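You operate a simulated robot arm through the tools that you are given. There is no shell and no other tool. Be economical: measure what you need, move in short steps, check, and stop when the job is done.

You are at the controls of a simulated robot arm. One attempt, no reset.

JOB
Wrap eight turns of wire on the 12 mm mandrel.
Fine: mandrel in the tester's round hole, display zeroed and wire clamped before the crank turns.

The check looks at the end state, three seconds after you hand in, the way a careful person would. Anything else that was tipped, shoved, dropped, spilled or broken makes it a failure.

ROBOT AND FRAMES
A 6-joint arm with a two-finger parallel gripper, fixed in place. Base frame: the origin is at the foot of the arm, x ahead of it, y to its left, z up; the work surface is at about z = 900. Lengths are in mm, angles in rad, forces in N, time in s.
With the tool pointing down near the work surface it reaches from about 240 to 640 mm from the base axis. Its first joint turns from -1.152 to 1.152 rad. Payload 2.7 kg.
The tool frame sits at the grasp point between the pads (the TCP): z along the fingers, y along the line on which they close. The tips reach 23 mm beyond it. Largest opening 94 mm; finger width 38, thickness 10; the body of the gripper, 54 by 96 mm, starts 39 mm behind the TCP.
Orientation is that of the tool frame in the base frame, as [roll, pitch, yaw] about the fixed x, y, z axes, in that order (R = Rz(yaw) Ry(pitch) Rx(roll)). With the fingers straight down and closing along the base's y, the tool's x points along the base's -x, its y along +y and its z along -z.

CONTROLS
- The arm moves only by the tool nudge_tool. Its argument "motion" is one flat list of numbers, 7 for each row, row after row: the turn, a rotation vector about the tool's x, y, z in rad, then the shift along the tool's x, y, z in m, then the gripper command, from -1 (fully open) to 1 (shut), values between in proportion. In form: [ax, ay, az, tx, ty, tz, hand, ax, ay, az, tx, ty, tz, hand, ...]. A call has 1 to 10 rows; each row is the pose to reach, as a shift and turn from the pose commanded when the call began, along the tool's axes at that moment. Each row takes 0.2 s and may step no farther than 50 mm and 0.15 rad from the row before; otherwise, or with a gripper value out of range, the whole call is refused. A pose out of reach is approached as far as the arm can. The call stops where the force on the tool passes 40 N (or 10 N more than at its start, if that is more) or the arm is blocked; 0.2 s more then pass. The fingers move at their own pace (about 45 mm/s each) and stop on an object; they squeeze with about 37 N. The grip force told is the motor's: it shows also when the fingers shut on nothing. Time passes only in rows, and 0.2 s behind the last, so rows that repeat a pose let the fingers close. It gives the time, the measured TCP pose, the force on the tool (base axes), the opening and the grip force at its end, in the units of the frame above (readings bear some noise), with the torque about the TCP (base axes, N m) and any sound that the robot's microphone picked up.
- Cameras (640 x 400 px; columns grow to the right, rows downward): "scene" is fixed at [62.3, -419, 1417.7]; the picture's right is [0.88, -0.47, 0.00], its down [-0.20, -0.38, -0.90] and it looks along [0.43, 0.80, -0.43] (base axes); focal length 338 px, centre (320, 200). "wrist" rides on the gripper at [87, 16, -74] in the tool frame; the picture's right is [-0.18, 0.98, 0.00], its down [-0.58, -0.11, -0.81] and it looks along [-0.79, -0.15, 0.59] (tool axes); focal length 243 px, centre (320, 200). There is no depth. A picture from a camera that has moved, and an enlarged one, comes with that camera's place and axes in the base frame and with its lens.
- snapshot(camera): a new picture of that camera. It takes no simulated time.
- close_up(camera, box): a new picture of the part [left, top, right, bottom] of that camera's present view, enlarged. It takes no simulated time.
- finish_job(): hands the job in; it is judged then, once.

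Work in short steps. Places have to be worked out from the pictures, the camera data and where the tool is seen: move nearer, look again, correct. Check each grasp and each placing, and mend what went wrong. You have 120 turns and 64 pictures in all, those below and enlarged ones among them. Open the gripper and draw the arm clear of the work before you hand the job in, unless the task says otherwise; then end with one line.

The tools are called after "Call:" as name(argument=value, ...) on one line, values as JSON. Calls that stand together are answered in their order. nudge_tool: Moves the arm, as the interface text tells. Its arguments: {"type":"object","properties":{"motion":{"type":"array"}},"required":["motion"]} The other tools are called the same way: snapshot (camera) takes a picture; close_up (camera, box) takes an enlarged picture of a part of a camera's view; finish_job () hands the job in.

At the start:

```text
clock: 0.0
tcp_pos: [278.2, 226.2, 1242.7]
tcp_rot: [3.139, -0.001, 3.141]
contact_force: [-0.1, -0.6, 0.3]
torque: [-0.04, 0.0, 0.02]
opening: 94.2
gripper_force: 0.3
```

scene: 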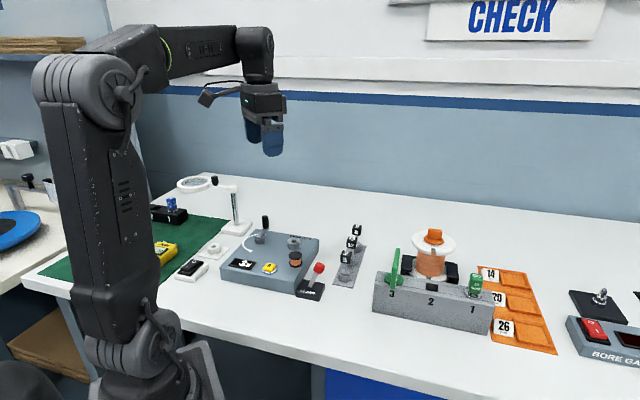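
wrist: 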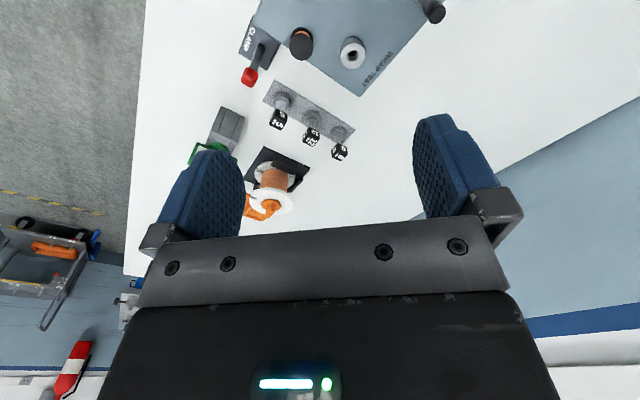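

I'll start by looking closely at the tester, the mandrels and the wire from the scene camera.

Call:
close_up(camera="scene", box=[210, 200, 370, 300])

Call:
close_up(camera="scene", box=[360, 220, 568, 350])

Call:
close_up(camera="wrist", box=[180, 0, 460, 175])

```text
4.00 times, centred on (290, 250) of scene
camera zoom: at [62.3, -419.0, 1417.7], right [0.88, -0.47, 0.0], down [-0.2, -0.38, -0.9], along [0.43, 0.8, -0.43], focal length 1351 px, centre (440, 0)
```

zoom: 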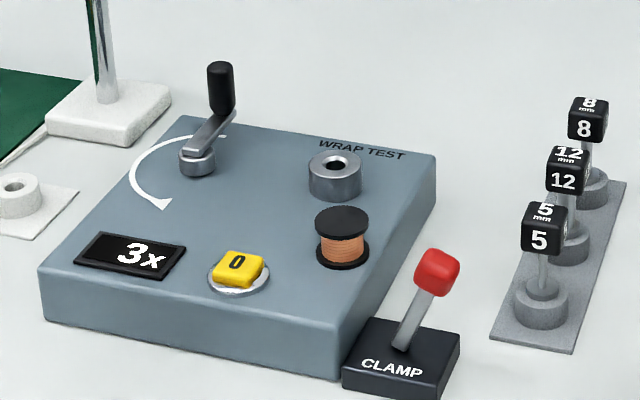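

```text
3.08 times, centred on (464, 285) of scene
camera zoom: at [62.3, -419.0, 1417.7], right [0.88, -0.47, 0.0], down [-0.2, -0.38, -0.9], along [0.43, 0.8, -0.43], focal length 1039 px, centre (-123, -62)
```

zoom: 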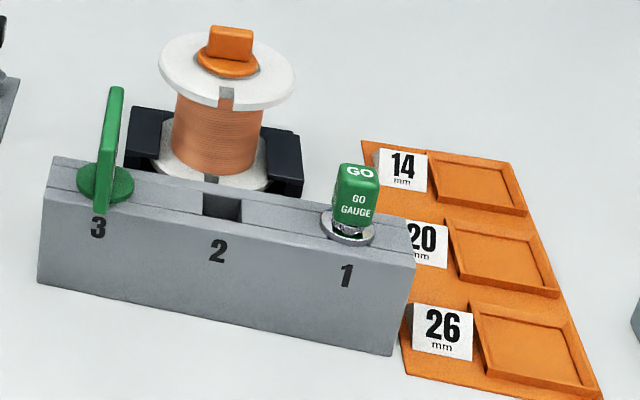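

```text
2.29 times, centred on (320, 88) of wrist
camera zoom: at [192.0, 241.2, 1316.2], right [0.18, 0.98, 0.0], down [0.58, -0.11, 0.81], along [0.79, -0.15, -0.59], focal length 555 px, centre (320, 457)
```

zoom: 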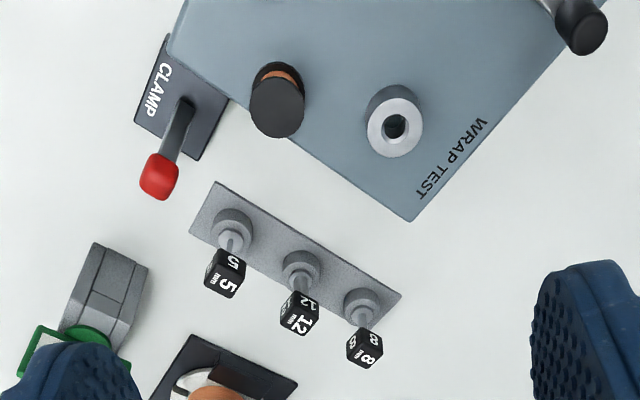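

Positions from triangulation, in mm: 12 mm mandrel head at about (473,174,957), tester hole at about (350,257,957), clamp knob at about (346,111,971), crank hub at about (276,307) with a radius of about 47. The row runs along (0.7,0.7), so I turn the tool 45° and move above the 12 mm mandrel, staying high.

Call:
nudge_tool(motion=[0, 0, -0.098, -0.0244, -0.0065, 0.0204, -1, 0, 0, -0.196, -0.0488, -0.013, 0.0408, -1, 0, 0, -0.294, -0.0731, -0.0195, 0.0611, -1, 0, 0, -0.392, -0.0975, -0.026, 0.0815, -1, 0, 0, -0.49, -0.1219, -0.0325, 0.1019, -1, 0, 0, -0.588, -0.1463, -0.039, 0.1223, -1, 0, 0, -0.686, -0.1706, -0.0455, 0.1426, -1, 0, 0, -0.785, -0.195, -0.052, 0.163, -1, 0, 0, -0.785, -0.195, -0.052, 0.163, -1])

Call:
snapshot(camera="wrist")

```text
clock: 2.0
tcp_pos: [473.7, 174.3, 1079.2]
tcp_rot: [-3.141, 0.003, -2.356]
contact_force: [-0.3, 0.0, -0.1]
torque: [0.01, 0.02, -0.03]
opening: 94.2
gripper_force: 0.1
```

```text
58 pictures are left
camera wrist: at [401.5, 124.5, 1154.5], right [-0.57, 0.82, 0.0], down [0.49, 0.33, 0.81], along [0.67, 0.46, -0.59], focal length 243 px, centre (320, 200)
```

wrist: 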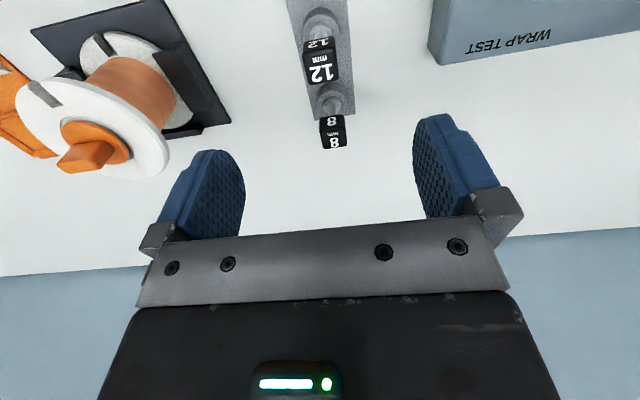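

The 12 mm head is almost right below. A close-up will show its yaw and height before I descend.

Call:
close_up(camera="wrist", box=[256, 0, 400, 90])

Call:
close_up(camera="scene", box=[320, 215, 384, 295])

```text
4.44 times, centred on (328, 45) of wrist
camera zoom: at [401.5, 124.5, 1154.5], right [-0.57, 0.82, 0.0], down [0.49, 0.33, 0.81], along [0.67, 0.46, -0.59], focal length 1078 px, centre (284, 889)
```

zoom: 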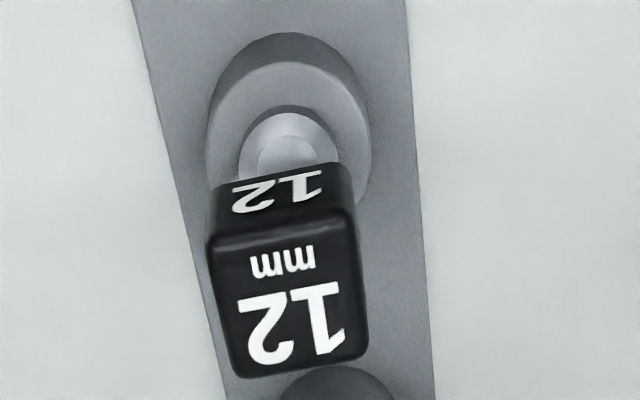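

```text
5.00 times, centred on (352, 255) of scene
camera zoom: at [62.3, -419.0, 1417.7], right [0.88, -0.47, 0.0], down [-0.2, -0.38, -0.9], along [0.43, 0.8, -0.43], focal length 1689 px, centre (160, -75)
```

zoom: 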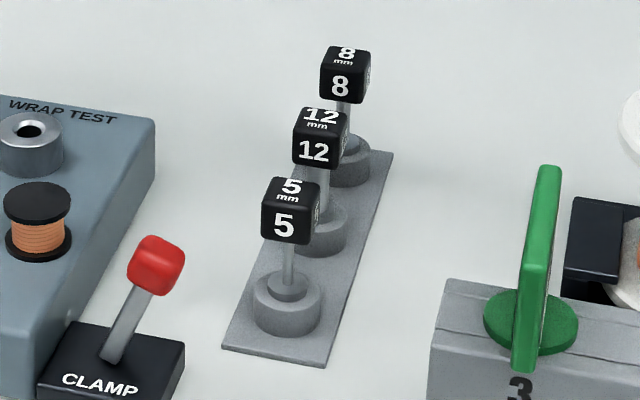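

Head faces are parallel to the finger pads, with its centre about (472.7,175) and top at about z 971. I descend to TCP z of about 963 with the gripper open.

Call:
nudge_tool(motion=[0, 0, 0, 0, 0.0012, 0.03, -1, 0, 0, 0, 0, 0.0012, 0.06, -1, 0, 0, 0, 0, 0.0012, 0.085, -1, 0, 0, 0, 0, 0.0012, 0.1, -1, 0, 0, 0, 0, 0.0012, 0.11, -1, 0, 0, 0, 0, 0.0012, 0.116, -1, 0, 0, 0, 0, 0.0012, 0.116, -1])

Call:
snapshot(camera="wrist")

Call:
close_up(camera="scene", box=[300, 180, 412, 290])

```text
clock: 3.6
tcp_pos: [474.1, 175.3, 960.0]
tcp_rot: [-3.141, 0.0, -2.357]
contact_force: [0.3, -0.6, 0.1]
torque: [0.02, 0.05, 0.0]
opening: 94.2
gripper_force: 0.2
```

```text
55 pictures are left
camera wrist: at [400.9, 124.7, 1036.8], right [-0.56, 0.83, 0.0], down [0.49, 0.33, 0.81], along [0.67, 0.46, -0.59], focal length 243 px, centre (320, 200)
```

wrist: 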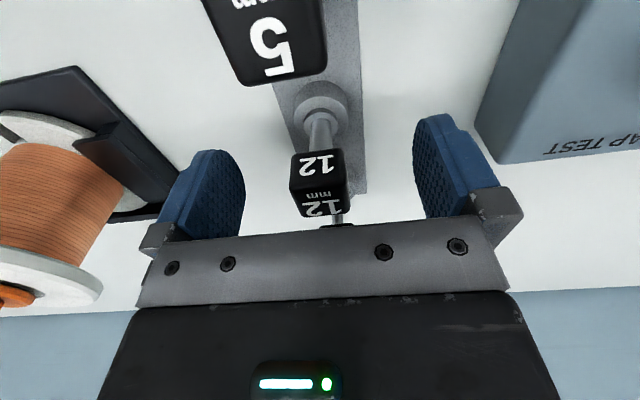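

```text
3.64 times, centred on (356, 235) of scene
camera zoom: at [62.3, -419.0, 1417.7], right [0.88, -0.47, 0.0], down [-0.2, -0.38, -0.9], along [0.43, 0.8, -0.43], focal length 1228 px, centre (189, 73)
```

zoom: 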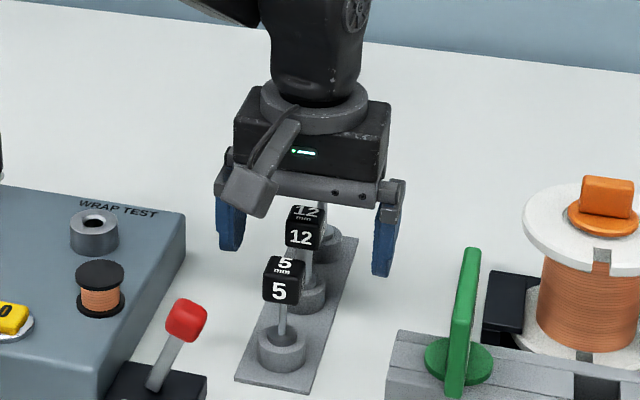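

The fingers straddle the head, centred to within about 1 mm. Closing now.

Call:
nudge_tool(motion=[0, 0, 0, 0, 0, 0, 1, 0, 0, 0, 0, 0, 0, 1, 0, 0, 0, 0, 0, 0, 1, 0, 0, 0, 0, 0, 0, 1, 0, 0, 0, 0, 0, 0, 1, 0, 0, 0, 0, 0, 0, 1, 0, 0, 0, 0, 0, 0, 1])

Call:
snapshot(camera="wrist")

```text
clock: 5.2
tcp_pos: [474.1, 175.7, 962.3]
tcp_rot: [-3.141, 0.001, -2.358]
contact_force: [-0.5, 0.3, -0.8]
torque: [0.0, -0.03, 0.05]
opening: 23.5
gripper_force: 37.4
```

```text
53 pictures are left
camera wrist: at [400.9, 124.8, 1037.1], right [-0.56, 0.83, 0.0], down [0.49, 0.33, 0.81], along [0.67, 0.46, -0.59], focal length 243 px, centre (320, 200)
```

wrist: 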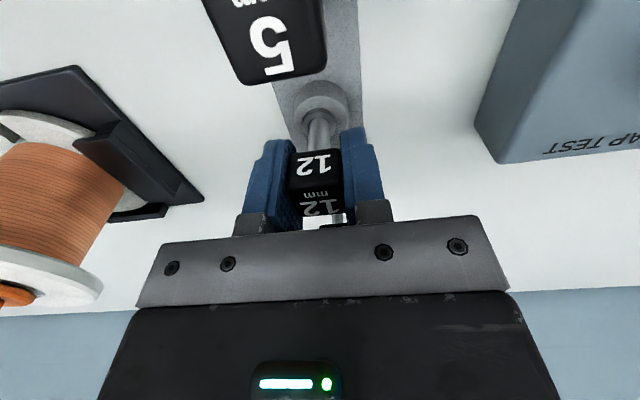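

It holds at 23.5 mm with 37 N. I lift straight up.

Call:
nudge_tool(motion=[0, 0, 0, 0, 0, -0.008, 1, 0, 0, 0, 0, 0, -0.02, 1, 0, 0, 0, 0, 0, -0.035, 1, 0, 0, 0, 0, 0, -0.055, 1, 0, 0, 0, 0, 0, -0.08, 1, 0, 0, 0, 0, 0, -0.1, 1, 0, 0, 0, 0, 0, -0.1, 1])

Call:
snapshot(camera="wrist")

Call:
close_up(camera="scene", box=[300, 140, 412, 290])

```text
clock: 6.8
tcp_pos: [473.6, 175.2, 1062.1]
tcp_rot: [-3.141, 0.002, -2.357]
contact_force: [-0.2, 0.5, -0.3]
torque: [0.01, 0.0, -0.01]
opening: 23.3
gripper_force: 37.3
```

```text
52 pictures are left
camera wrist: at [402.0, 125.4, 1137.2], right [-0.56, 0.83, 0.0], down [0.49, 0.33, 0.81], along [0.67, 0.46, -0.59], focal length 243 px, centre (320, 200)
```

wrist: 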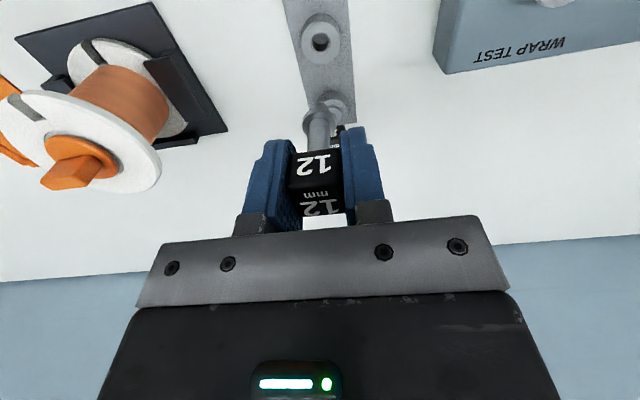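

```text
2.67 times, centred on (356, 215) of scene
camera zoom: at [62.3, -419.0, 1417.7], right [0.88, -0.47, 0.0], down [-0.2, -0.38, -0.9], along [0.43, 0.8, -0.43], focal length 901 px, centre (224, 160)
```

zoom: 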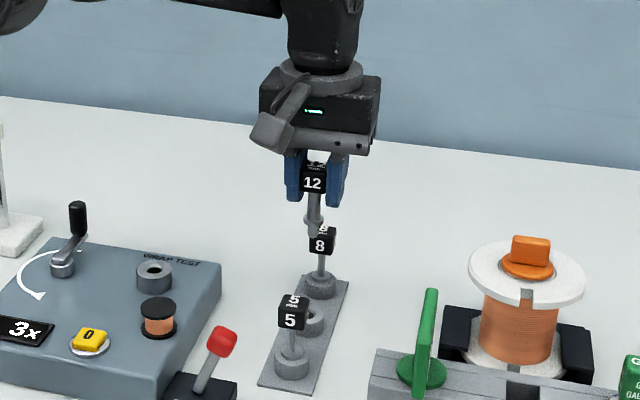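

The mandrel is out cleanly. I calibrate the wrist view on the holder's empty hole, which is directly below, so the tester hole can be matched the same way.

Call:
close_up(camera="wrist", box=[272, 0, 384, 70])

Call:
close_up(camera="scene", box=[320, 190, 384, 290])

```text
5.71 times, centred on (328, 35) of wrist
camera zoom: at [402.0, 125.4, 1137.2], right [-0.56, 0.83, 0.0], down [0.49, 0.33, 0.81], along [0.67, 0.46, -0.59], focal length 1386 px, centre (274, 1143)
```

zoom: 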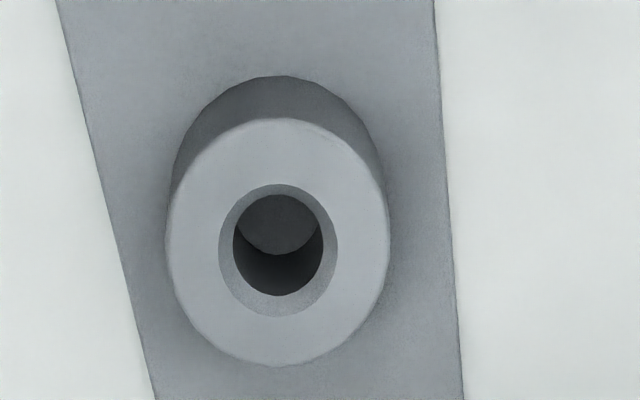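

```text
4.00 times, centred on (352, 240) of scene
camera zoom: at [62.3, -419.0, 1417.7], right [0.88, -0.47, 0.0], down [-0.2, -0.38, -0.9], along [0.43, 0.8, -0.43], focal length 1351 px, centre (192, 40)
```

zoom: 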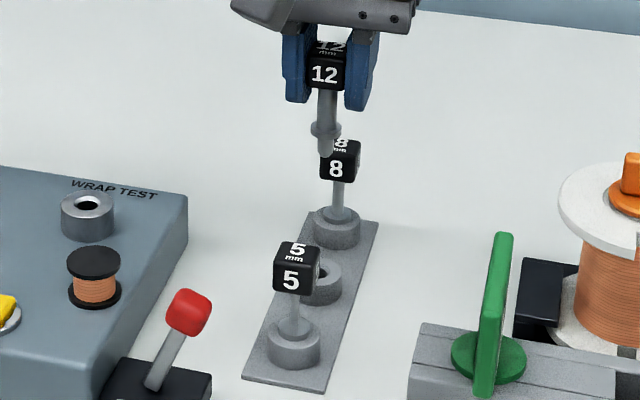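

The calibration agrees with the camera model: holder top at z of about 910, hole at (474,175). Next I move the mandrel above the tester hole and keep it high.

Call:
nudge_tool(motion=[0, 0, 0, 0, 0, -0.02, 1, 0, 0, 0, 0.004, 0.02, -0.043, 1, 0, 0, 0, 0.009, 0.045, -0.043, 1, 0, 0, 0, 0.014, 0.07, -0.043, 1, 0, 0, 0, 0.019, 0.095, -0.043, 1, 0, 0, 0, 0.025, 0.123, -0.043, 1, 0, 0, 0, 0.0291, 0.1449, -0.043, 1, 0, 0, 0, 0.0291, 0.1449, -0.043, 1])

Call:
close_up(camera="wrist", box=[240, 0, 400, 100])

Call:
snapshot(camera="wrist")

```text
clock: 8.6
tcp_pos: [349.0, 255.8, 1104.7]
tcp_rot: [-3.142, 0.002, -2.357]
contact_force: [-0.1, 0.7, 0.7]
torque: [-0.01, 0.04, -0.01]
opening: 23.1
gripper_force: 37.2
```

```text
4.00 times, centred on (320, 50) of wrist
camera zoom: at [276.8, 207.3, 1179.2], right [-0.56, 0.83, 0.0], down [0.49, 0.33, 0.81], along [0.67, 0.46, -0.59], focal length 970 px, centre (320, 800)
```

zoom: 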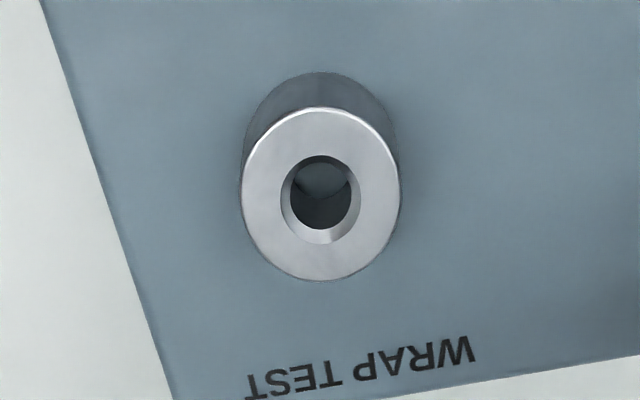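

```text
47 pictures are left
camera wrist: at [276.8, 207.3, 1179.2], right [-0.56, 0.83, 0.0], down [0.49, 0.33, 0.81], along [0.67, 0.46, -0.59], focal length 243 px, centre (320, 200)
```

wrist: 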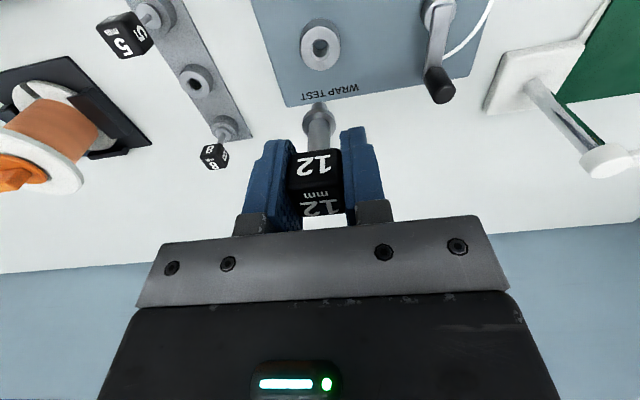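

Hole is at about (351.5,257.5) with its top near z 957. I correct by (2.7,1.4) mm and lower until the peg tip is just above the ring, then check again.

Call:
nudge_tool(motion=[0, 0, 0, -0.0029, -0.0009, 0.02, 1, 0, 0, 0, -0.0029, -0.0009, 0.04, 1, 0, 0, 0, -0.0029, -0.0009, 0.055, 1, 0, 0, 0, -0.0029, -0.0009, 0.065, 1, 0, 0, 0, -0.0029, -0.0009, 0.065, 1])

Call:
close_up(camera="wrist", box=[240, 40, 400, 140])

Call:
close_up(camera="scene", box=[260, 190, 324, 255])

```text
clock: 9.8
tcp_pos: [351.7, 258.5, 1041.5]
tcp_rot: [-3.141, 0.002, -2.357]
contact_force: [-0.1, 1.2, 0.3]
torque: [0.02, 0.0, 0.03]
opening: 23.3
gripper_force: 37.4
```

```text
4.00 times, centred on (320, 90) of wrist
camera zoom: at [280.1, 208.7, 1116.3], right [-0.56, 0.83, 0.0], down [0.49, 0.33, 0.81], along [0.67, 0.46, -0.59], focal length 970 px, centre (320, 640)
```

zoom: 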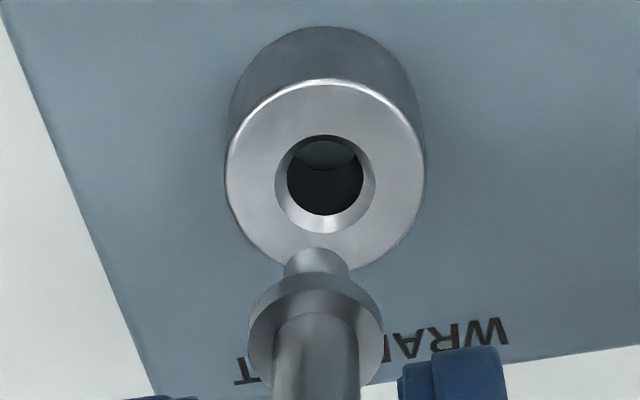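

```text
6.15 times, centred on (292, 222) of scene
camera zoom: at [62.3, -419.0, 1417.7], right [0.88, -0.47, 0.0], down [-0.2, -0.38, -0.9], along [0.43, 0.8, -0.43], focal length 2078 px, centre (492, 62)
```

zoom: 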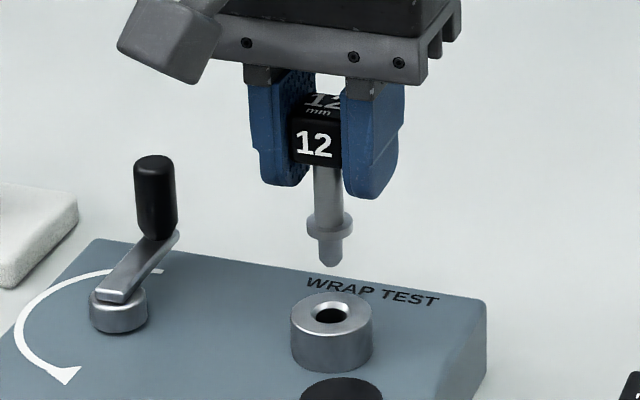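

The peg looks roughly centred over the hole, with a gap of about 20 mm. I lower another 14 mm so that tip and ring can be compared directly.

Call:
nudge_tool(motion=[0, 0, 0, 0.0005, 0.0004, 0.007, 1, 0, 0, 0, 0.0005, 0.0004, 0.014, 1, 0, 0, 0, 0.0005, 0.0004, 0.014, 1])

Call:
close_up(camera="wrist", box=[264, 60, 376, 130])

Call:
close_up(camera="scene", box=[276, 215, 308, 250])

```text
clock: 10.6
tcp_pos: [351.6, 257.5, 1026.0]
tcp_rot: [3.141, 0.003, -2.355]
contact_force: [0.3, -0.1, -0.9]
torque: [0.0, 0.02, -0.03]
opening: 23.5
gripper_force: 36.8
```

```text
5.71 times, centred on (320, 95) of wrist
camera zoom: at [279.9, 207.3, 1101.5], right [-0.56, 0.83, 0.0], down [0.49, 0.33, 0.81], along [0.67, 0.46, -0.59], focal length 1386 px, centre (320, 800)
```

zoom: 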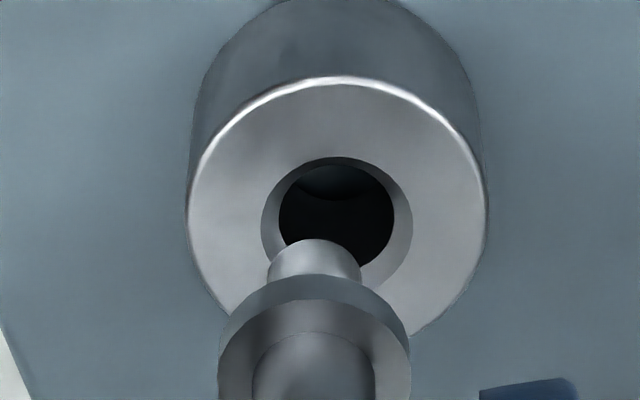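

```text
11.43 times, centred on (292, 232) of scene
camera zoom: at [62.3, -419.0, 1417.7], right [0.88, -0.47, 0.0], down [-0.2, -0.38, -0.9], along [0.43, 0.8, -0.43], focal length 3860 px, centre (640, -171)
```

zoom: 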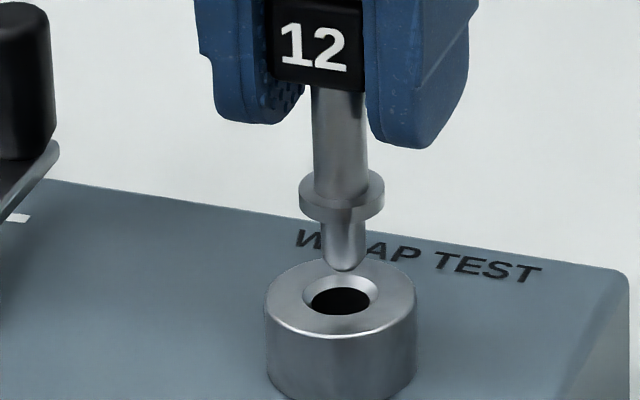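

Comparing peg and hole in both views, the peg must go about 2.3 mm along tool +y and about 1.2 mm along −x. I apply that, come down 4 mm and check.

Call:
nudge_tool(motion=[0, 0, 0, -0.0012, 0.0023, 0, 1, 0, 0, 0, -0.0012, 0.0023, 0.004, 1, 0, 0, 0, -0.0012, 0.0023, 0.004, 1])

Call:
close_up(camera="wrist", box=[264, 60, 376, 130])

Call:
close_up(camera="scene", box=[276, 215, 308, 250])

```text
clock: 11.4
tcp_pos: [349.9, 260.6, 1021.4]
tcp_rot: [-3.141, 0.003, -2.355]
contact_force: [-0.2, 0.5, -1.0]
torque: [-0.01, 0.03, 0.0]
opening: 23.4
gripper_force: 37.1
```

```text
5.71 times, centred on (320, 95) of wrist
camera zoom: at [278.3, 210.0, 1097.8], right [-0.56, 0.83, 0.0], down [0.49, 0.33, 0.81], along [0.67, 0.46, -0.59], focal length 1386 px, centre (320, 800)
```

zoom: 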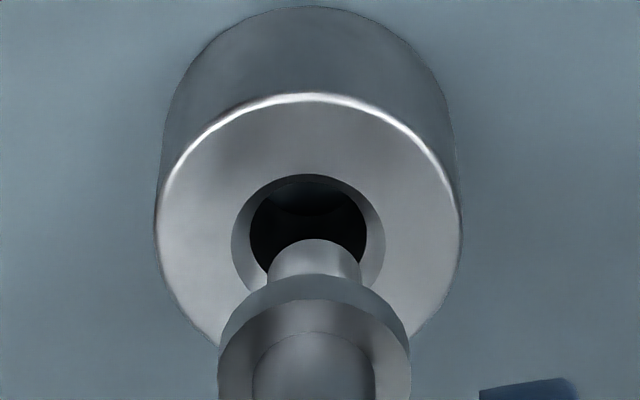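

```text
11.43 times, centred on (292, 232) of scene
camera zoom: at [62.3, -419.0, 1417.7], right [0.88, -0.47, 0.0], down [-0.2, -0.38, -0.9], along [0.43, 0.8, -0.43], focal length 3860 px, centre (640, -171)
```

zoom: 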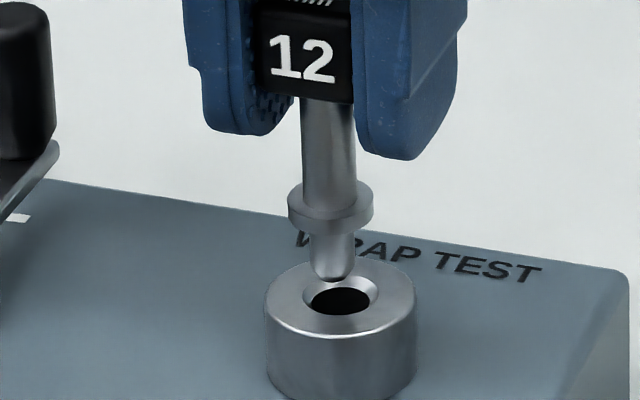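

The remaining offset is small, about −0.7 mm in tool y and −0.7 mm in x, and the hole has a wide chamfer. I correct and ease down 8 mm, watching the force.

Call:
nudge_tool(motion=[0, 0, 0, -0.0007, -0.0007, 0, 1, 0, 0, 0, -0.0007, -0.0007, 0.003, 1, 0, 0, 0, -0.0007, -0.0007, 0.006, 1, 0, 0, 0, -0.0007, -0.0007, 0.008, 1, 0, 0, 0, -0.0007, -0.0007, 0.008, 1])

Call:
close_up(camera="wrist", box=[264, 60, 376, 130])

Call:
close_up(camera="scene", box=[276, 215, 308, 250])

```text
clock: 12.6
tcp_pos: [351.4, 261.1, 1014.1]
tcp_rot: [3.141, 0.001, -2.355]
contact_force: [-0.3, 0.0, -1.2]
torque: [0.0, 0.0, 0.02]
opening: 23.4
gripper_force: 37.0
```

```text
5.71 times, centred on (320, 95) of wrist
camera zoom: at [279.5, 210.9, 1089.5], right [-0.56, 0.83, 0.0], down [0.49, 0.33, 0.81], along [0.67, 0.46, -0.59], focal length 1386 px, centre (320, 800)
```

zoom: 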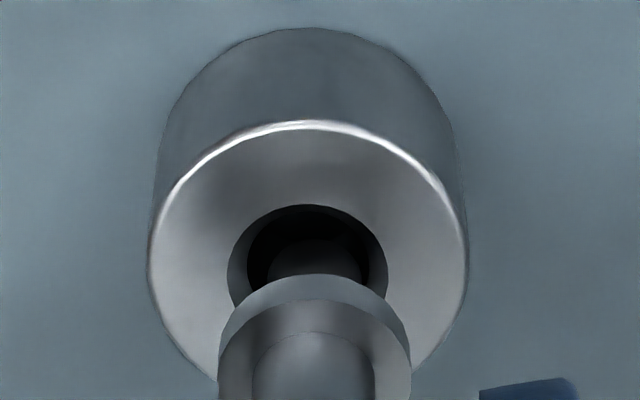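

```text
11.43 times, centred on (292, 232) of scene
camera zoom: at [62.3, -419.0, 1417.7], right [0.88, -0.47, 0.0], down [-0.2, -0.38, -0.9], along [0.43, 0.8, -0.43], focal length 3860 px, centre (640, -171)
```

zoom: 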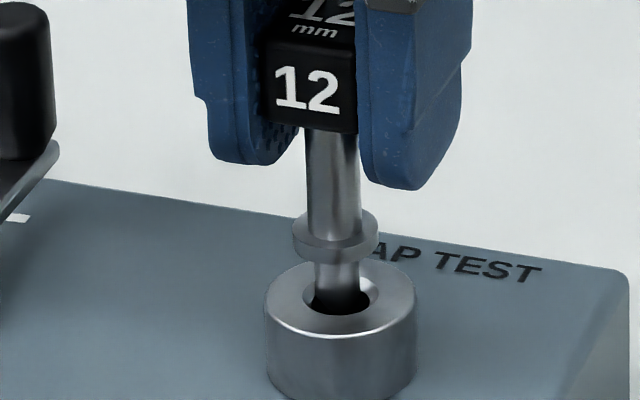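

The peg tip is inside the chamfer with no contact force. I correct −0.7 mm in both axes and continue down.

Call:
nudge_tool(motion=[0, 0, 0, -0.0007, -0.0007, 0, 1, 0, 0, 0, -0.0007, -0.0007, 0.002, 1, 0, 0, 0, -0.0007, -0.0007, 0.004, 1, 0, 0, 0, -0.0007, -0.0007, 0.006, 1, 0, 0, 0, -0.0007, -0.0007, 0.006, 1])

Call:
close_up(camera="scene", box=[276, 215, 308, 250])

```text
clock: 13.8
tcp_pos: [351.2, 260.6, 1009.1]
tcp_rot: [-3.141, -0.001, -2.356]
contact_force: [-0.9, 0.5, -1.2]
torque: [0.03, -0.03, -0.01]
opening: 23.2
gripper_force: 37.0
```

```text
11.43 times, centred on (292, 232) of scene
camera zoom: at [62.3, -419.0, 1417.7], right [0.88, -0.47, 0.0], down [-0.2, -0.38, -0.9], along [0.43, 0.8, -0.43], focal length 3860 px, centre (640, -171)
```

zoom: 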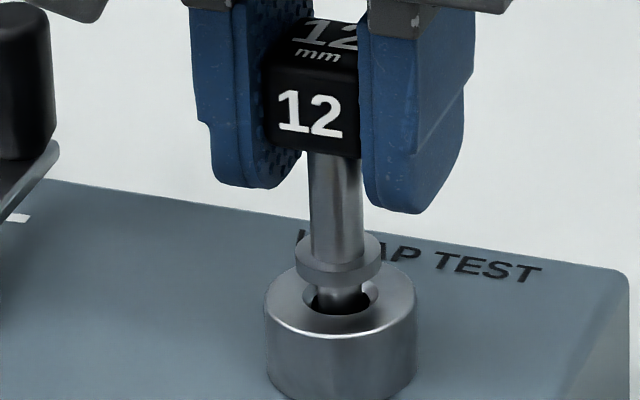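

It is entering freely, with about 7 mm between flange and ring. I continue down gently until it seats.

Call:
nudge_tool(motion=[0, 0, 0, 0, 0, 0.002, 1, 0, 0, 0, 0, 0, 0.004, 1, 0, 0, 0, 0, 0, 0.006, 1, 0, 0, 0, 0, 0, 0.007, 1, 0, 0, 0, 0, 0, 0.007, 1])

Call:
close_up(camera="scene", box=[276, 215, 308, 250])

```text
clock: 15.0
tcp_pos: [352.4, 260.9, 1000.9]
tcp_rot: [-3.141, 0.001, -2.357]
contact_force: [-1.5, -0.4, 4.0]
torque: [-0.05, 0.07, 0.01]
opening: 23.4
gripper_force: 36.9
```

```text
11.43 times, centred on (292, 232) of scene
camera zoom: at [62.2, -419.1, 1417.7], right [0.88, -0.47, 0.0], down [-0.2, -0.38, -0.9], along [0.43, 0.8, -0.43], focal length 3860 px, centre (640, -171)
```

zoom: 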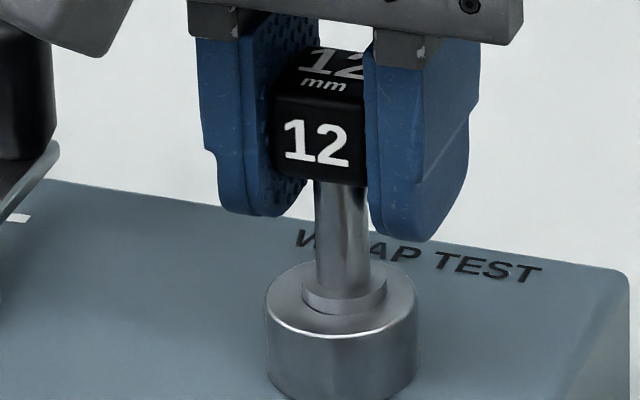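

The flange is at the ring with about 4 N upward, so it is practically seated. I press 1 mm more, then release while holding position.

Call:
nudge_tool(motion=[0, 0, 0, 0, 0, 0.001, 1, 0, 0, 0, 0, 0, 0.001, 1, 0, 0, 0, 0, 0, 0.0005, -0.2, 0, 0, 0, 0, 0, 0, -0.2, 0, 0, 0, 0, 0, 0, -0.2, 0, 0, 0, 0, 0, 0, -0.2])

Call:
close_up(camera="scene", box=[276, 205, 308, 250])

```text
clock: 16.4
tcp_pos: [352.3, 260.0, 1000.2]
tcp_rot: [3.141, 0.001, -2.356]
contact_force: [-0.8, -0.2, 0.0]
torque: [0.01, 0.01, -0.01]
opening: 56.4
gripper_force: 0.0
```

```text
8.89 times, centred on (292, 228) of scene
camera zoom: at [62.3, -419.0, 1417.7], right [0.88, -0.47, 0.0], down [-0.2, -0.38, -0.9], along [0.43, 0.8, -0.43], focal length 3002 px, centre (569, -44)
```

zoom: 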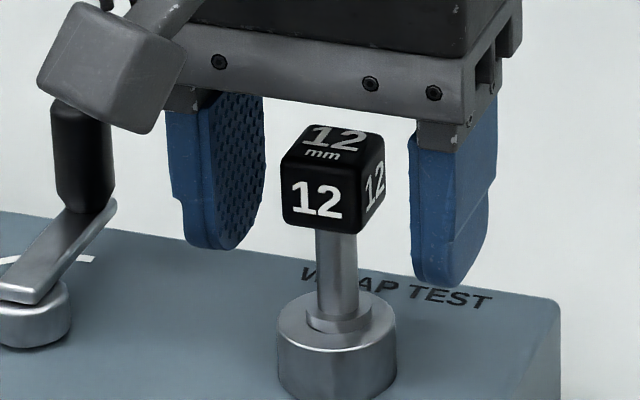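

The mandrel stands seated and upright. I go straight up, then over to the yellow zero button at about (263,198), closing the fingers on the way.

Call:
nudge_tool(motion=[0, 0, 0, 0, 0, -0.02, -0.2, 0, 0, 0, 0, 0, -0.05, -0.2, 0, 0, 0, 0, 0, -0.085, -0.2, 0, 0, 0, 0.02, 0.004, -0.09, 1, 0, 0, 0, 0.045, 0.008, -0.09, 1, 0, 0, 0, 0.07, 0.012, -0.09, 1, 0, 0, 0, 0.095, 0.016, -0.09, 1, 0, 0, 0, 0.107, 0.019, -0.09, 1, 0, 0, 0, 0.107, 0.019, -0.09, 1])

Call:
snapshot(camera="wrist")

Call:
close_up(camera="scene", box=[200, 170, 340, 310])

```text
clock: 18.4
tcp_pos: [263.8, 197.9, 1090.0]
tcp_rot: [3.141, 0.002, -2.354]
contact_force: [0.4, -0.6, -0.5]
torque: [0.03, -0.03, 0.02]
opening: 0.1
gripper_force: 37.1
```

```text
35 pictures are left
camera wrist: at [191.7, 147.7, 1165.3], right [-0.56, 0.83, 0.0], down [0.49, 0.33, 0.81], along [0.67, 0.46, -0.59], focal length 243 px, centre (320, 200)
```

wrist: 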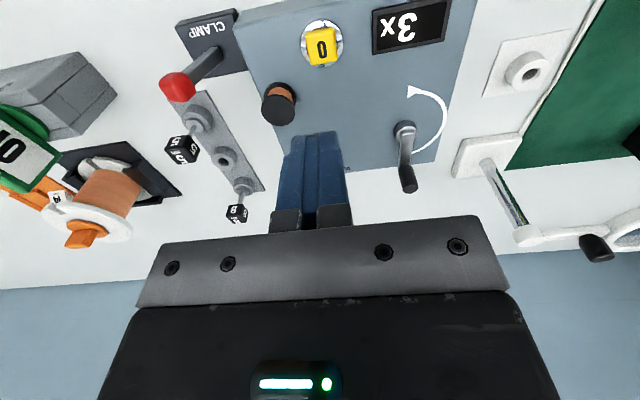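

```text
2.86 times, centred on (270, 240) of scene
camera zoom: at [62.3, -419.0, 1417.7], right [0.88, -0.47, 0.0], down [-0.2, -0.38, -0.9], along [0.43, 0.8, -0.43], focal length 965 px, centre (463, 86)
```

zoom: 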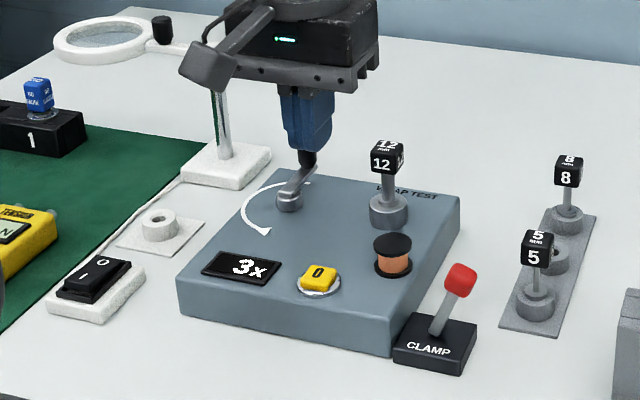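

Display still shows 3x and the button is at about (266,200). I centre on it and descend to about 15 mm above.

Call:
nudge_tool(motion=[0, 0, 0, -0.003, -0.0003, 0.03, 1, 0, 0, 0, -0.003, -0.0003, 0.06, 1, 0, 0, 0, -0.003, -0.0003, 0.09, 1, 0, 0, 0, -0.003, -0.0003, 0.11, 1, 0, 0, 0, -0.003, -0.0003, 0.11, 1])

Call:
close_up(camera="wrist", box=[240, 40, 400, 140])

Call:
close_up(camera="scene", box=[230, 220, 310, 290])

```text
clock: 19.6
tcp_pos: [266.2, 199.4, 980.2]
tcp_rot: [3.141, 0.001, -2.355]
contact_force: [0.5, 0.6, 0.4]
torque: [0.0, 0.0, -0.02]
opening: 0.1
gripper_force: 36.9
```

```text
4.00 times, centred on (320, 90) of wrist
camera zoom: at [194.1, 149.2, 1053.6], right [-0.56, 0.83, 0.0], down [0.49, 0.33, 0.81], along [0.67, 0.46, -0.59], focal length 970 px, centre (320, 640)
```

zoom: 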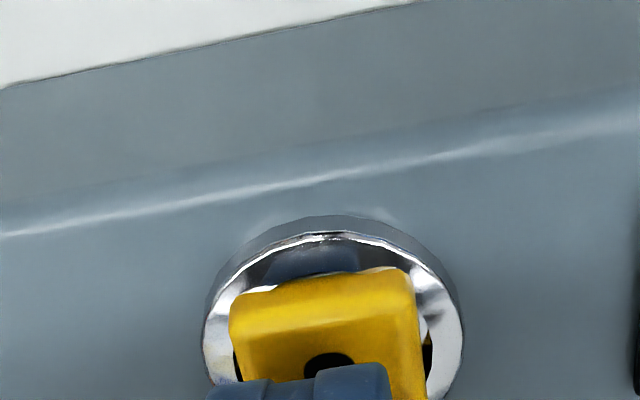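

```text
5.71 times, centred on (270, 255) of scene
camera zoom: at [62.3, -419.0, 1417.7], right [0.88, -0.47, 0.0], down [-0.2, -0.38, -0.9], along [0.43, 0.8, -0.43], focal length 1930 px, centre (606, -114)
```

zoom: 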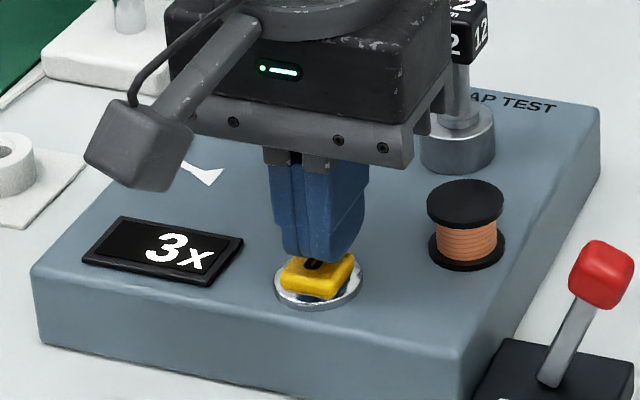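

Fingertips are right over the button, shifted slightly back. I shift 1.5 mm towards the camera side and press slowly, 1–2 mm per row.

Call:
nudge_tool(motion=[0, 0, 0, 0.0015, 0, 0.004, 1, 0, 0, 0, 0.0015, 0, 0.008, 1, 0, 0, 0, 0.0015, 0, 0.01, 1, 0, 0, 0, 0.0015, 0, 0.012, 1, 0, 0, 0, 0.0015, 0, 0.0135, 1, 0, 0, 0, 0.0015, 0, 0.015, 1])

Call:
close_up(camera="scene", box=[230, 220, 310, 290])

```text
clock: 21.0
tcp_pos: [265.9, 199.6, 967.8]
tcp_rot: [3.141, 0.002, -2.356]
contact_force: [0.7, -7.9, 23.3]
torque: [-0.29, 0.1, -0.03]
opening: 0.0
gripper_force: 36.9
heard: click
```

```text
5.71 times, centred on (270, 255) of scene
camera zoom: at [62.1, -419.4, 1417.6], right [0.88, -0.47, 0.0], down [-0.2, -0.38, -0.9], along [0.43, 0.8, -0.43], focal length 1930 px, centre (606, -114)
```

zoom: 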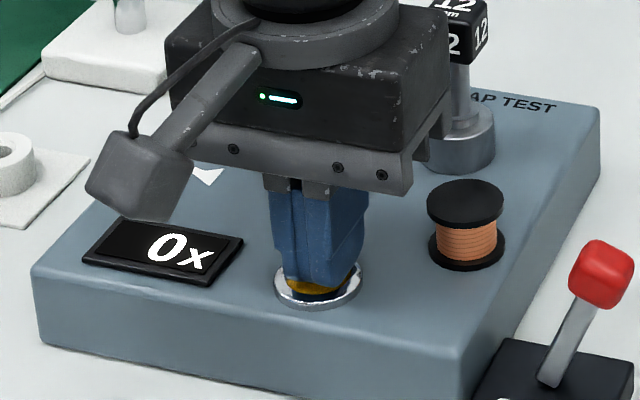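

Click heard and the display reads 0x. I retreat up and move over towards the clamp to inspect its lever.

Call:
nudge_tool(motion=[0, 0, 0, 0, 0, -0.02, 1, 0, 0, 0, 0, 0, -0.06, 1, 0, 0, 0, 0, 0, -0.1, 1, 0, 0, 0, 0.002, -0.03, -0.12, 1, 0, 0, 0, 0.004, -0.065, -0.12, 1, 0, 0, 0, 0.0073, -0.098, -0.12, 1, 0, 0, 0, 0.0073, -0.098, -0.12, 1])

Call:
close_up(camera="wrist", box=[200, 0, 440, 150])

Call:
close_up(camera="scene", box=[225, 215, 345, 305])

```text
clock: 22.6
tcp_pos: [327.9, 126.8, 1085.9]
tcp_rot: [-3.141, 0.002, -2.355]
contact_force: [0.7, -0.3, -0.1]
torque: [0.02, -0.02, -0.01]
opening: 0.0
gripper_force: 37.1
```

```text
2.67 times, centred on (320, 75) of wrist
camera zoom: at [255.7, 76.2, 1161.1], right [-0.56, 0.83, 0.0], down [0.49, 0.33, 0.81], along [0.67, 0.46, -0.59], focal length 647 px, centre (320, 533)
```

zoom: 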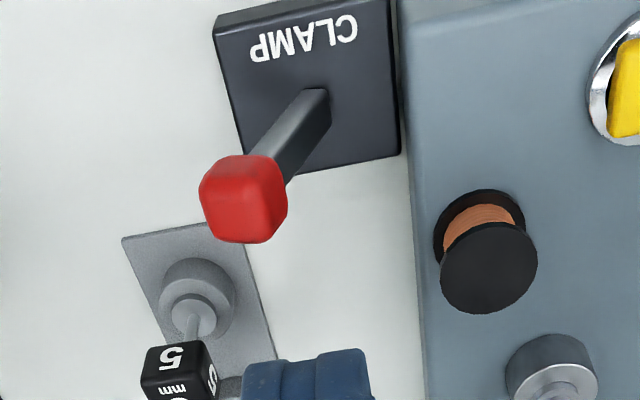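

```text
4.44 times, centred on (285, 260) of scene
camera zoom: at [62.3, -419.0, 1417.7], right [0.88, -0.47, 0.0], down [-0.2, -0.38, -0.9], along [0.43, 0.8, -0.43], focal length 1501 px, centre (476, -67)
```

zoom: 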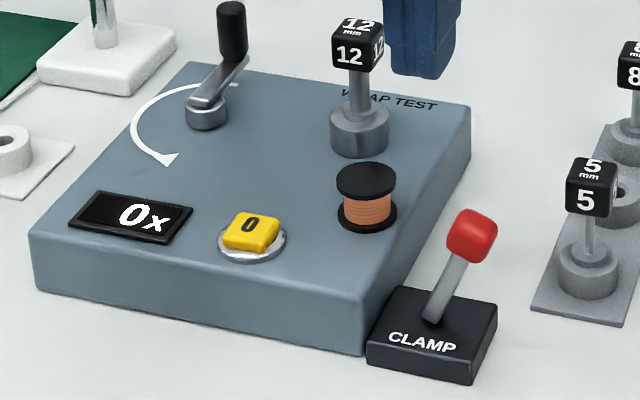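

The lever tilts away from the tester, with knob at about (350.5,113,965) and pivot at about (331,125). I put the closed fingers on its outer side, to push it later along tool +y towards the tester.

Call:
nudge_tool(motion=[0, 0, 0, -0.003, -0.028, 0, 1, 0, 0, 0, -0.0063, -0.0557, 0, 1, 0, 0, 0, -0.0063, -0.0557, 0.03, 1, 0, 0, 0, -0.0063, -0.0557, 0.06, 1, 0, 0, 0, -0.0063, -0.0557, 0.085, 1, 0, 0, 0, -0.0063, -0.0557, 0.105, 1, 0, 0, 0, -0.0063, -0.0557, 0.113, 1, 0, 0, 0, -0.0063, -0.0557, 0.113, 1])

Call:
snapshot(camera="wrist")

Call:
close_up(camera="scene", box=[270, 215, 390, 305])

```text
clock: 24.4
tcp_pos: [372.4, 89.7, 973.2]
tcp_rot: [-3.141, 0.0, -2.357]
contact_force: [0.7, 0.0, 0.0]
torque: [0.01, -0.01, 0.0]
opening: 0.0
gripper_force: 37.3
```

```text
28 pictures are left
camera wrist: at [298.9, 39.4, 1047.4], right [-0.56, 0.83, 0.0], down [0.49, 0.33, 0.81], along [0.67, 0.46, -0.59], focal length 243 px, centre (320, 200)
```

wrist: 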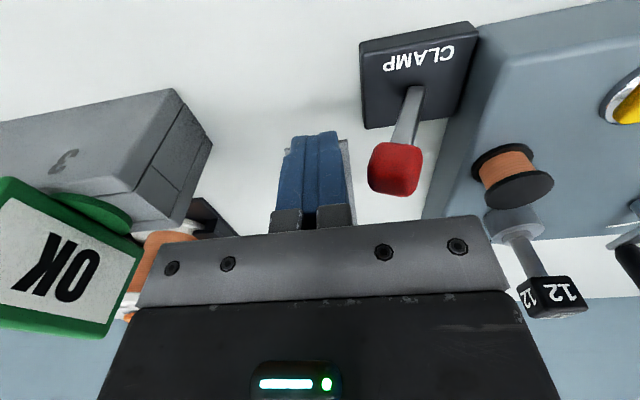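

```text
4.44 times, centred on (330, 260) of scene
camera zoom: at [62.3, -419.0, 1417.7], right [0.88, -0.47, 0.0], down [-0.2, -0.38, -0.9], along [0.43, 0.8, -0.43], focal length 1501 px, centre (276, -67)
```

zoom: 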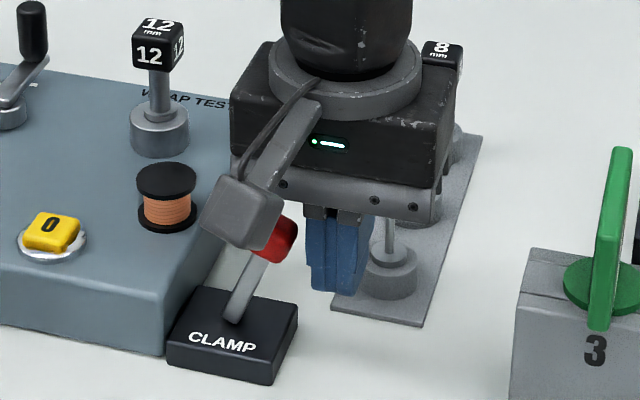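

Fingers are level with the knob on its outer side. I push along tool +y in small steps.

Call:
nudge_tool(motion=[0, 0, 0, 0, 0.006, 0, 1, 0, 0, 0, 0, 0.011, 0, 1, 0, 0, 0, 0, 0.015, 0, 1, 0, 0, 0, 0, 0.02, 0, 1, 0, 0, 0, 0, 0.025, 0, 1, 0, 0, 0, 0, 0.03, 0, 1, 0, 0, 0, 0, 0.034, 0, 1])

Call:
snapshot(camera="wrist")

```text
clock: 26.0
tcp_pos: [348.2, 113.4, 972.8]
tcp_rot: [-3.141, 0.002, -2.356]
contact_force: [0.4, 0.2, 0.6]
torque: [-0.01, 0.04, 0.02]
opening: 0.0
gripper_force: 36.9
```

```text
26 pictures are left
camera wrist: at [275.6, 63.6, 1048.4], right [-0.56, 0.83, 0.0], down [0.49, 0.33, 0.81], along [0.67, 0.46, -0.59], focal length 243 px, centre (320, 200)
```

wrist: 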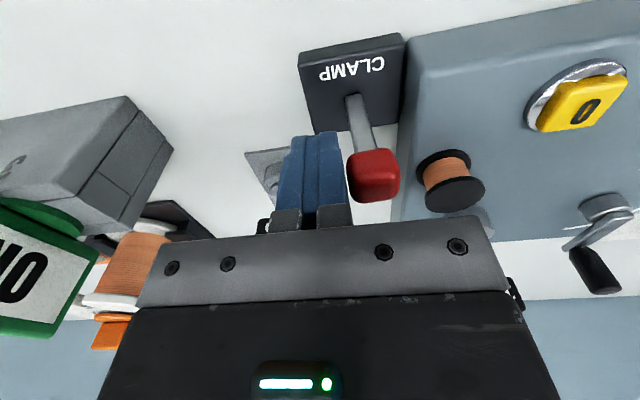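

The lever is following and is now about upright. I keep pushing.

Call:
nudge_tool(motion=[0, 0, 0, 0, 0.005, 0, 1, 0, 0, 0, 0, 0.01, 0, 1, 0, 0, 0, 0, 0.014, 0, 1, 0, 0, 0, 0, 0.018, 0, 1, 0, 0, 0, 0, 0.022, 0, 1])

Call:
close_up(camera="scene", box=[225, 215, 345, 305])

```text
clock: 27.4
tcp_pos: [336.0, 125.7, 974.4]
tcp_rot: [-3.134, 0.003, -2.357]
contact_force: [9.1, -12.3, 1.1]
torque: [0.02, 0.02, 0.09]
opening: 0.0
gripper_force: 37.1
stopped in row 5: the force on the tool passed its limit at 42 N (the readings are from after the stop); the commanded pose is now the measured one
```

```text
4.44 times, centred on (285, 260) of scene
camera zoom: at [62.6, -419.4, 1417.6], right [0.88, -0.47, 0.0], down [-0.2, -0.38, -0.9], along [0.43, 0.8, -0.43], focal length 1501 px, centre (476, -67)
```

zoom: 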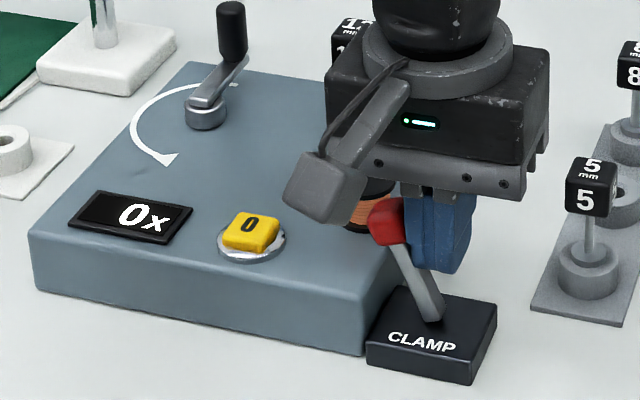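

The lever hit its far stop on the tester side. I back off, rise and check that it stays.

Call:
nudge_tool(motion=[0, 0, 0, 0, -0.01, 0, 1, 0, 0, 0, 0, -0.025, -0.01, 1, 0, 0, 0, 0, -0.025, -0.05, 1, 0, 0, 0, 0, -0.025, -0.095, 1, 0, 0, 0, 0, -0.025, -0.13, 1, 0, 0, 0, 0, -0.025, -0.13, 1])

Call:
close_up(camera="scene", box=[205, 200, 345, 305])

```text
clock: 28.8
tcp_pos: [353.0, 107.2, 1102.8]
tcp_rot: [-3.135, 0.004, -2.358]
contact_force: [0.3, 0.5, -0.6]
torque: [0.03, 0.0, 0.0]
opening: 0.0
gripper_force: 37.1
```

```text
3.81 times, centred on (275, 252) of scene
camera zoom: at [62.3, -419.0, 1417.7], right [0.88, -0.47, 0.0], down [-0.2, -0.38, -0.9], along [0.43, 0.8, -0.43], focal length 1287 px, centre (491, 0)
```

zoom: 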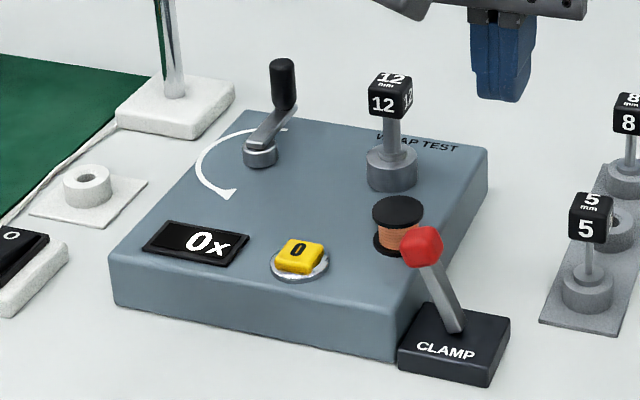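

The lever stays over in the clamped position and the display still reads 0x. Next I move high over the crank, half-opening the gripper and removing the slight tilt.

Call:
nudge_tool(motion=[-0.0066, 0, 0, -0.018, 0.033, -0.005, -0.2, -0.0066, 0, 0, -0.036, 0.066, -0.005, -0.2, -0.0066, 0, 0, -0.055, 0.099, -0.005, -0.2, -0.0066, 0, 0, -0.073, 0.132, -0.005, -0.2, -0.0066, 0, 0, -0.091, 0.165, -0.005, -0.2, -0.0066, 0, 0, -0.109, 0.199, -0.005, -0.2, -0.0066, 0, 0, -0.109, 0.199, -0.005, -0.2])

Call:
snapshot(camera="wrist")

Call:
close_up(camera="scene", box=[220, 160, 316, 250])

```text
clock: 30.4
tcp_pos: [288.0, 325.8, 1109.5]
tcp_rot: [-3.141, 0.003, -2.357]
contact_force: [-1.0, -0.7, 0.7]
torque: [-0.02, 0.02, -0.01]
opening: 56.4
gripper_force: 0.0
```

```text
23 pictures are left
camera wrist: at [215.0, 277.2, 1184.8], right [-0.56, 0.83, 0.0], down [0.49, 0.33, 0.81], along [0.67, 0.46, -0.59], focal length 243 px, centre (320, 200)
```

wrist: 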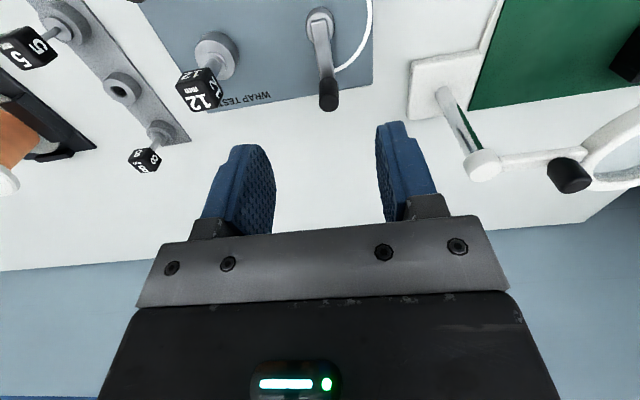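

```text
4.44 times, centred on (268, 205) of scene
camera zoom: at [62.3, -419.0, 1417.7], right [0.88, -0.47, 0.0], down [-0.2, -0.38, -0.9], along [0.43, 0.8, -0.43], focal length 1501 px, centre (551, 178)
```

zoom: 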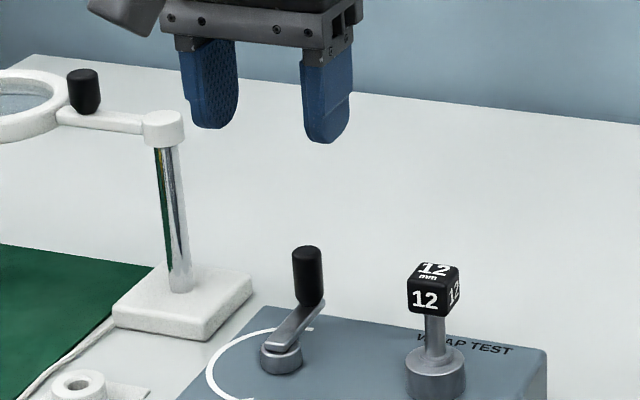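

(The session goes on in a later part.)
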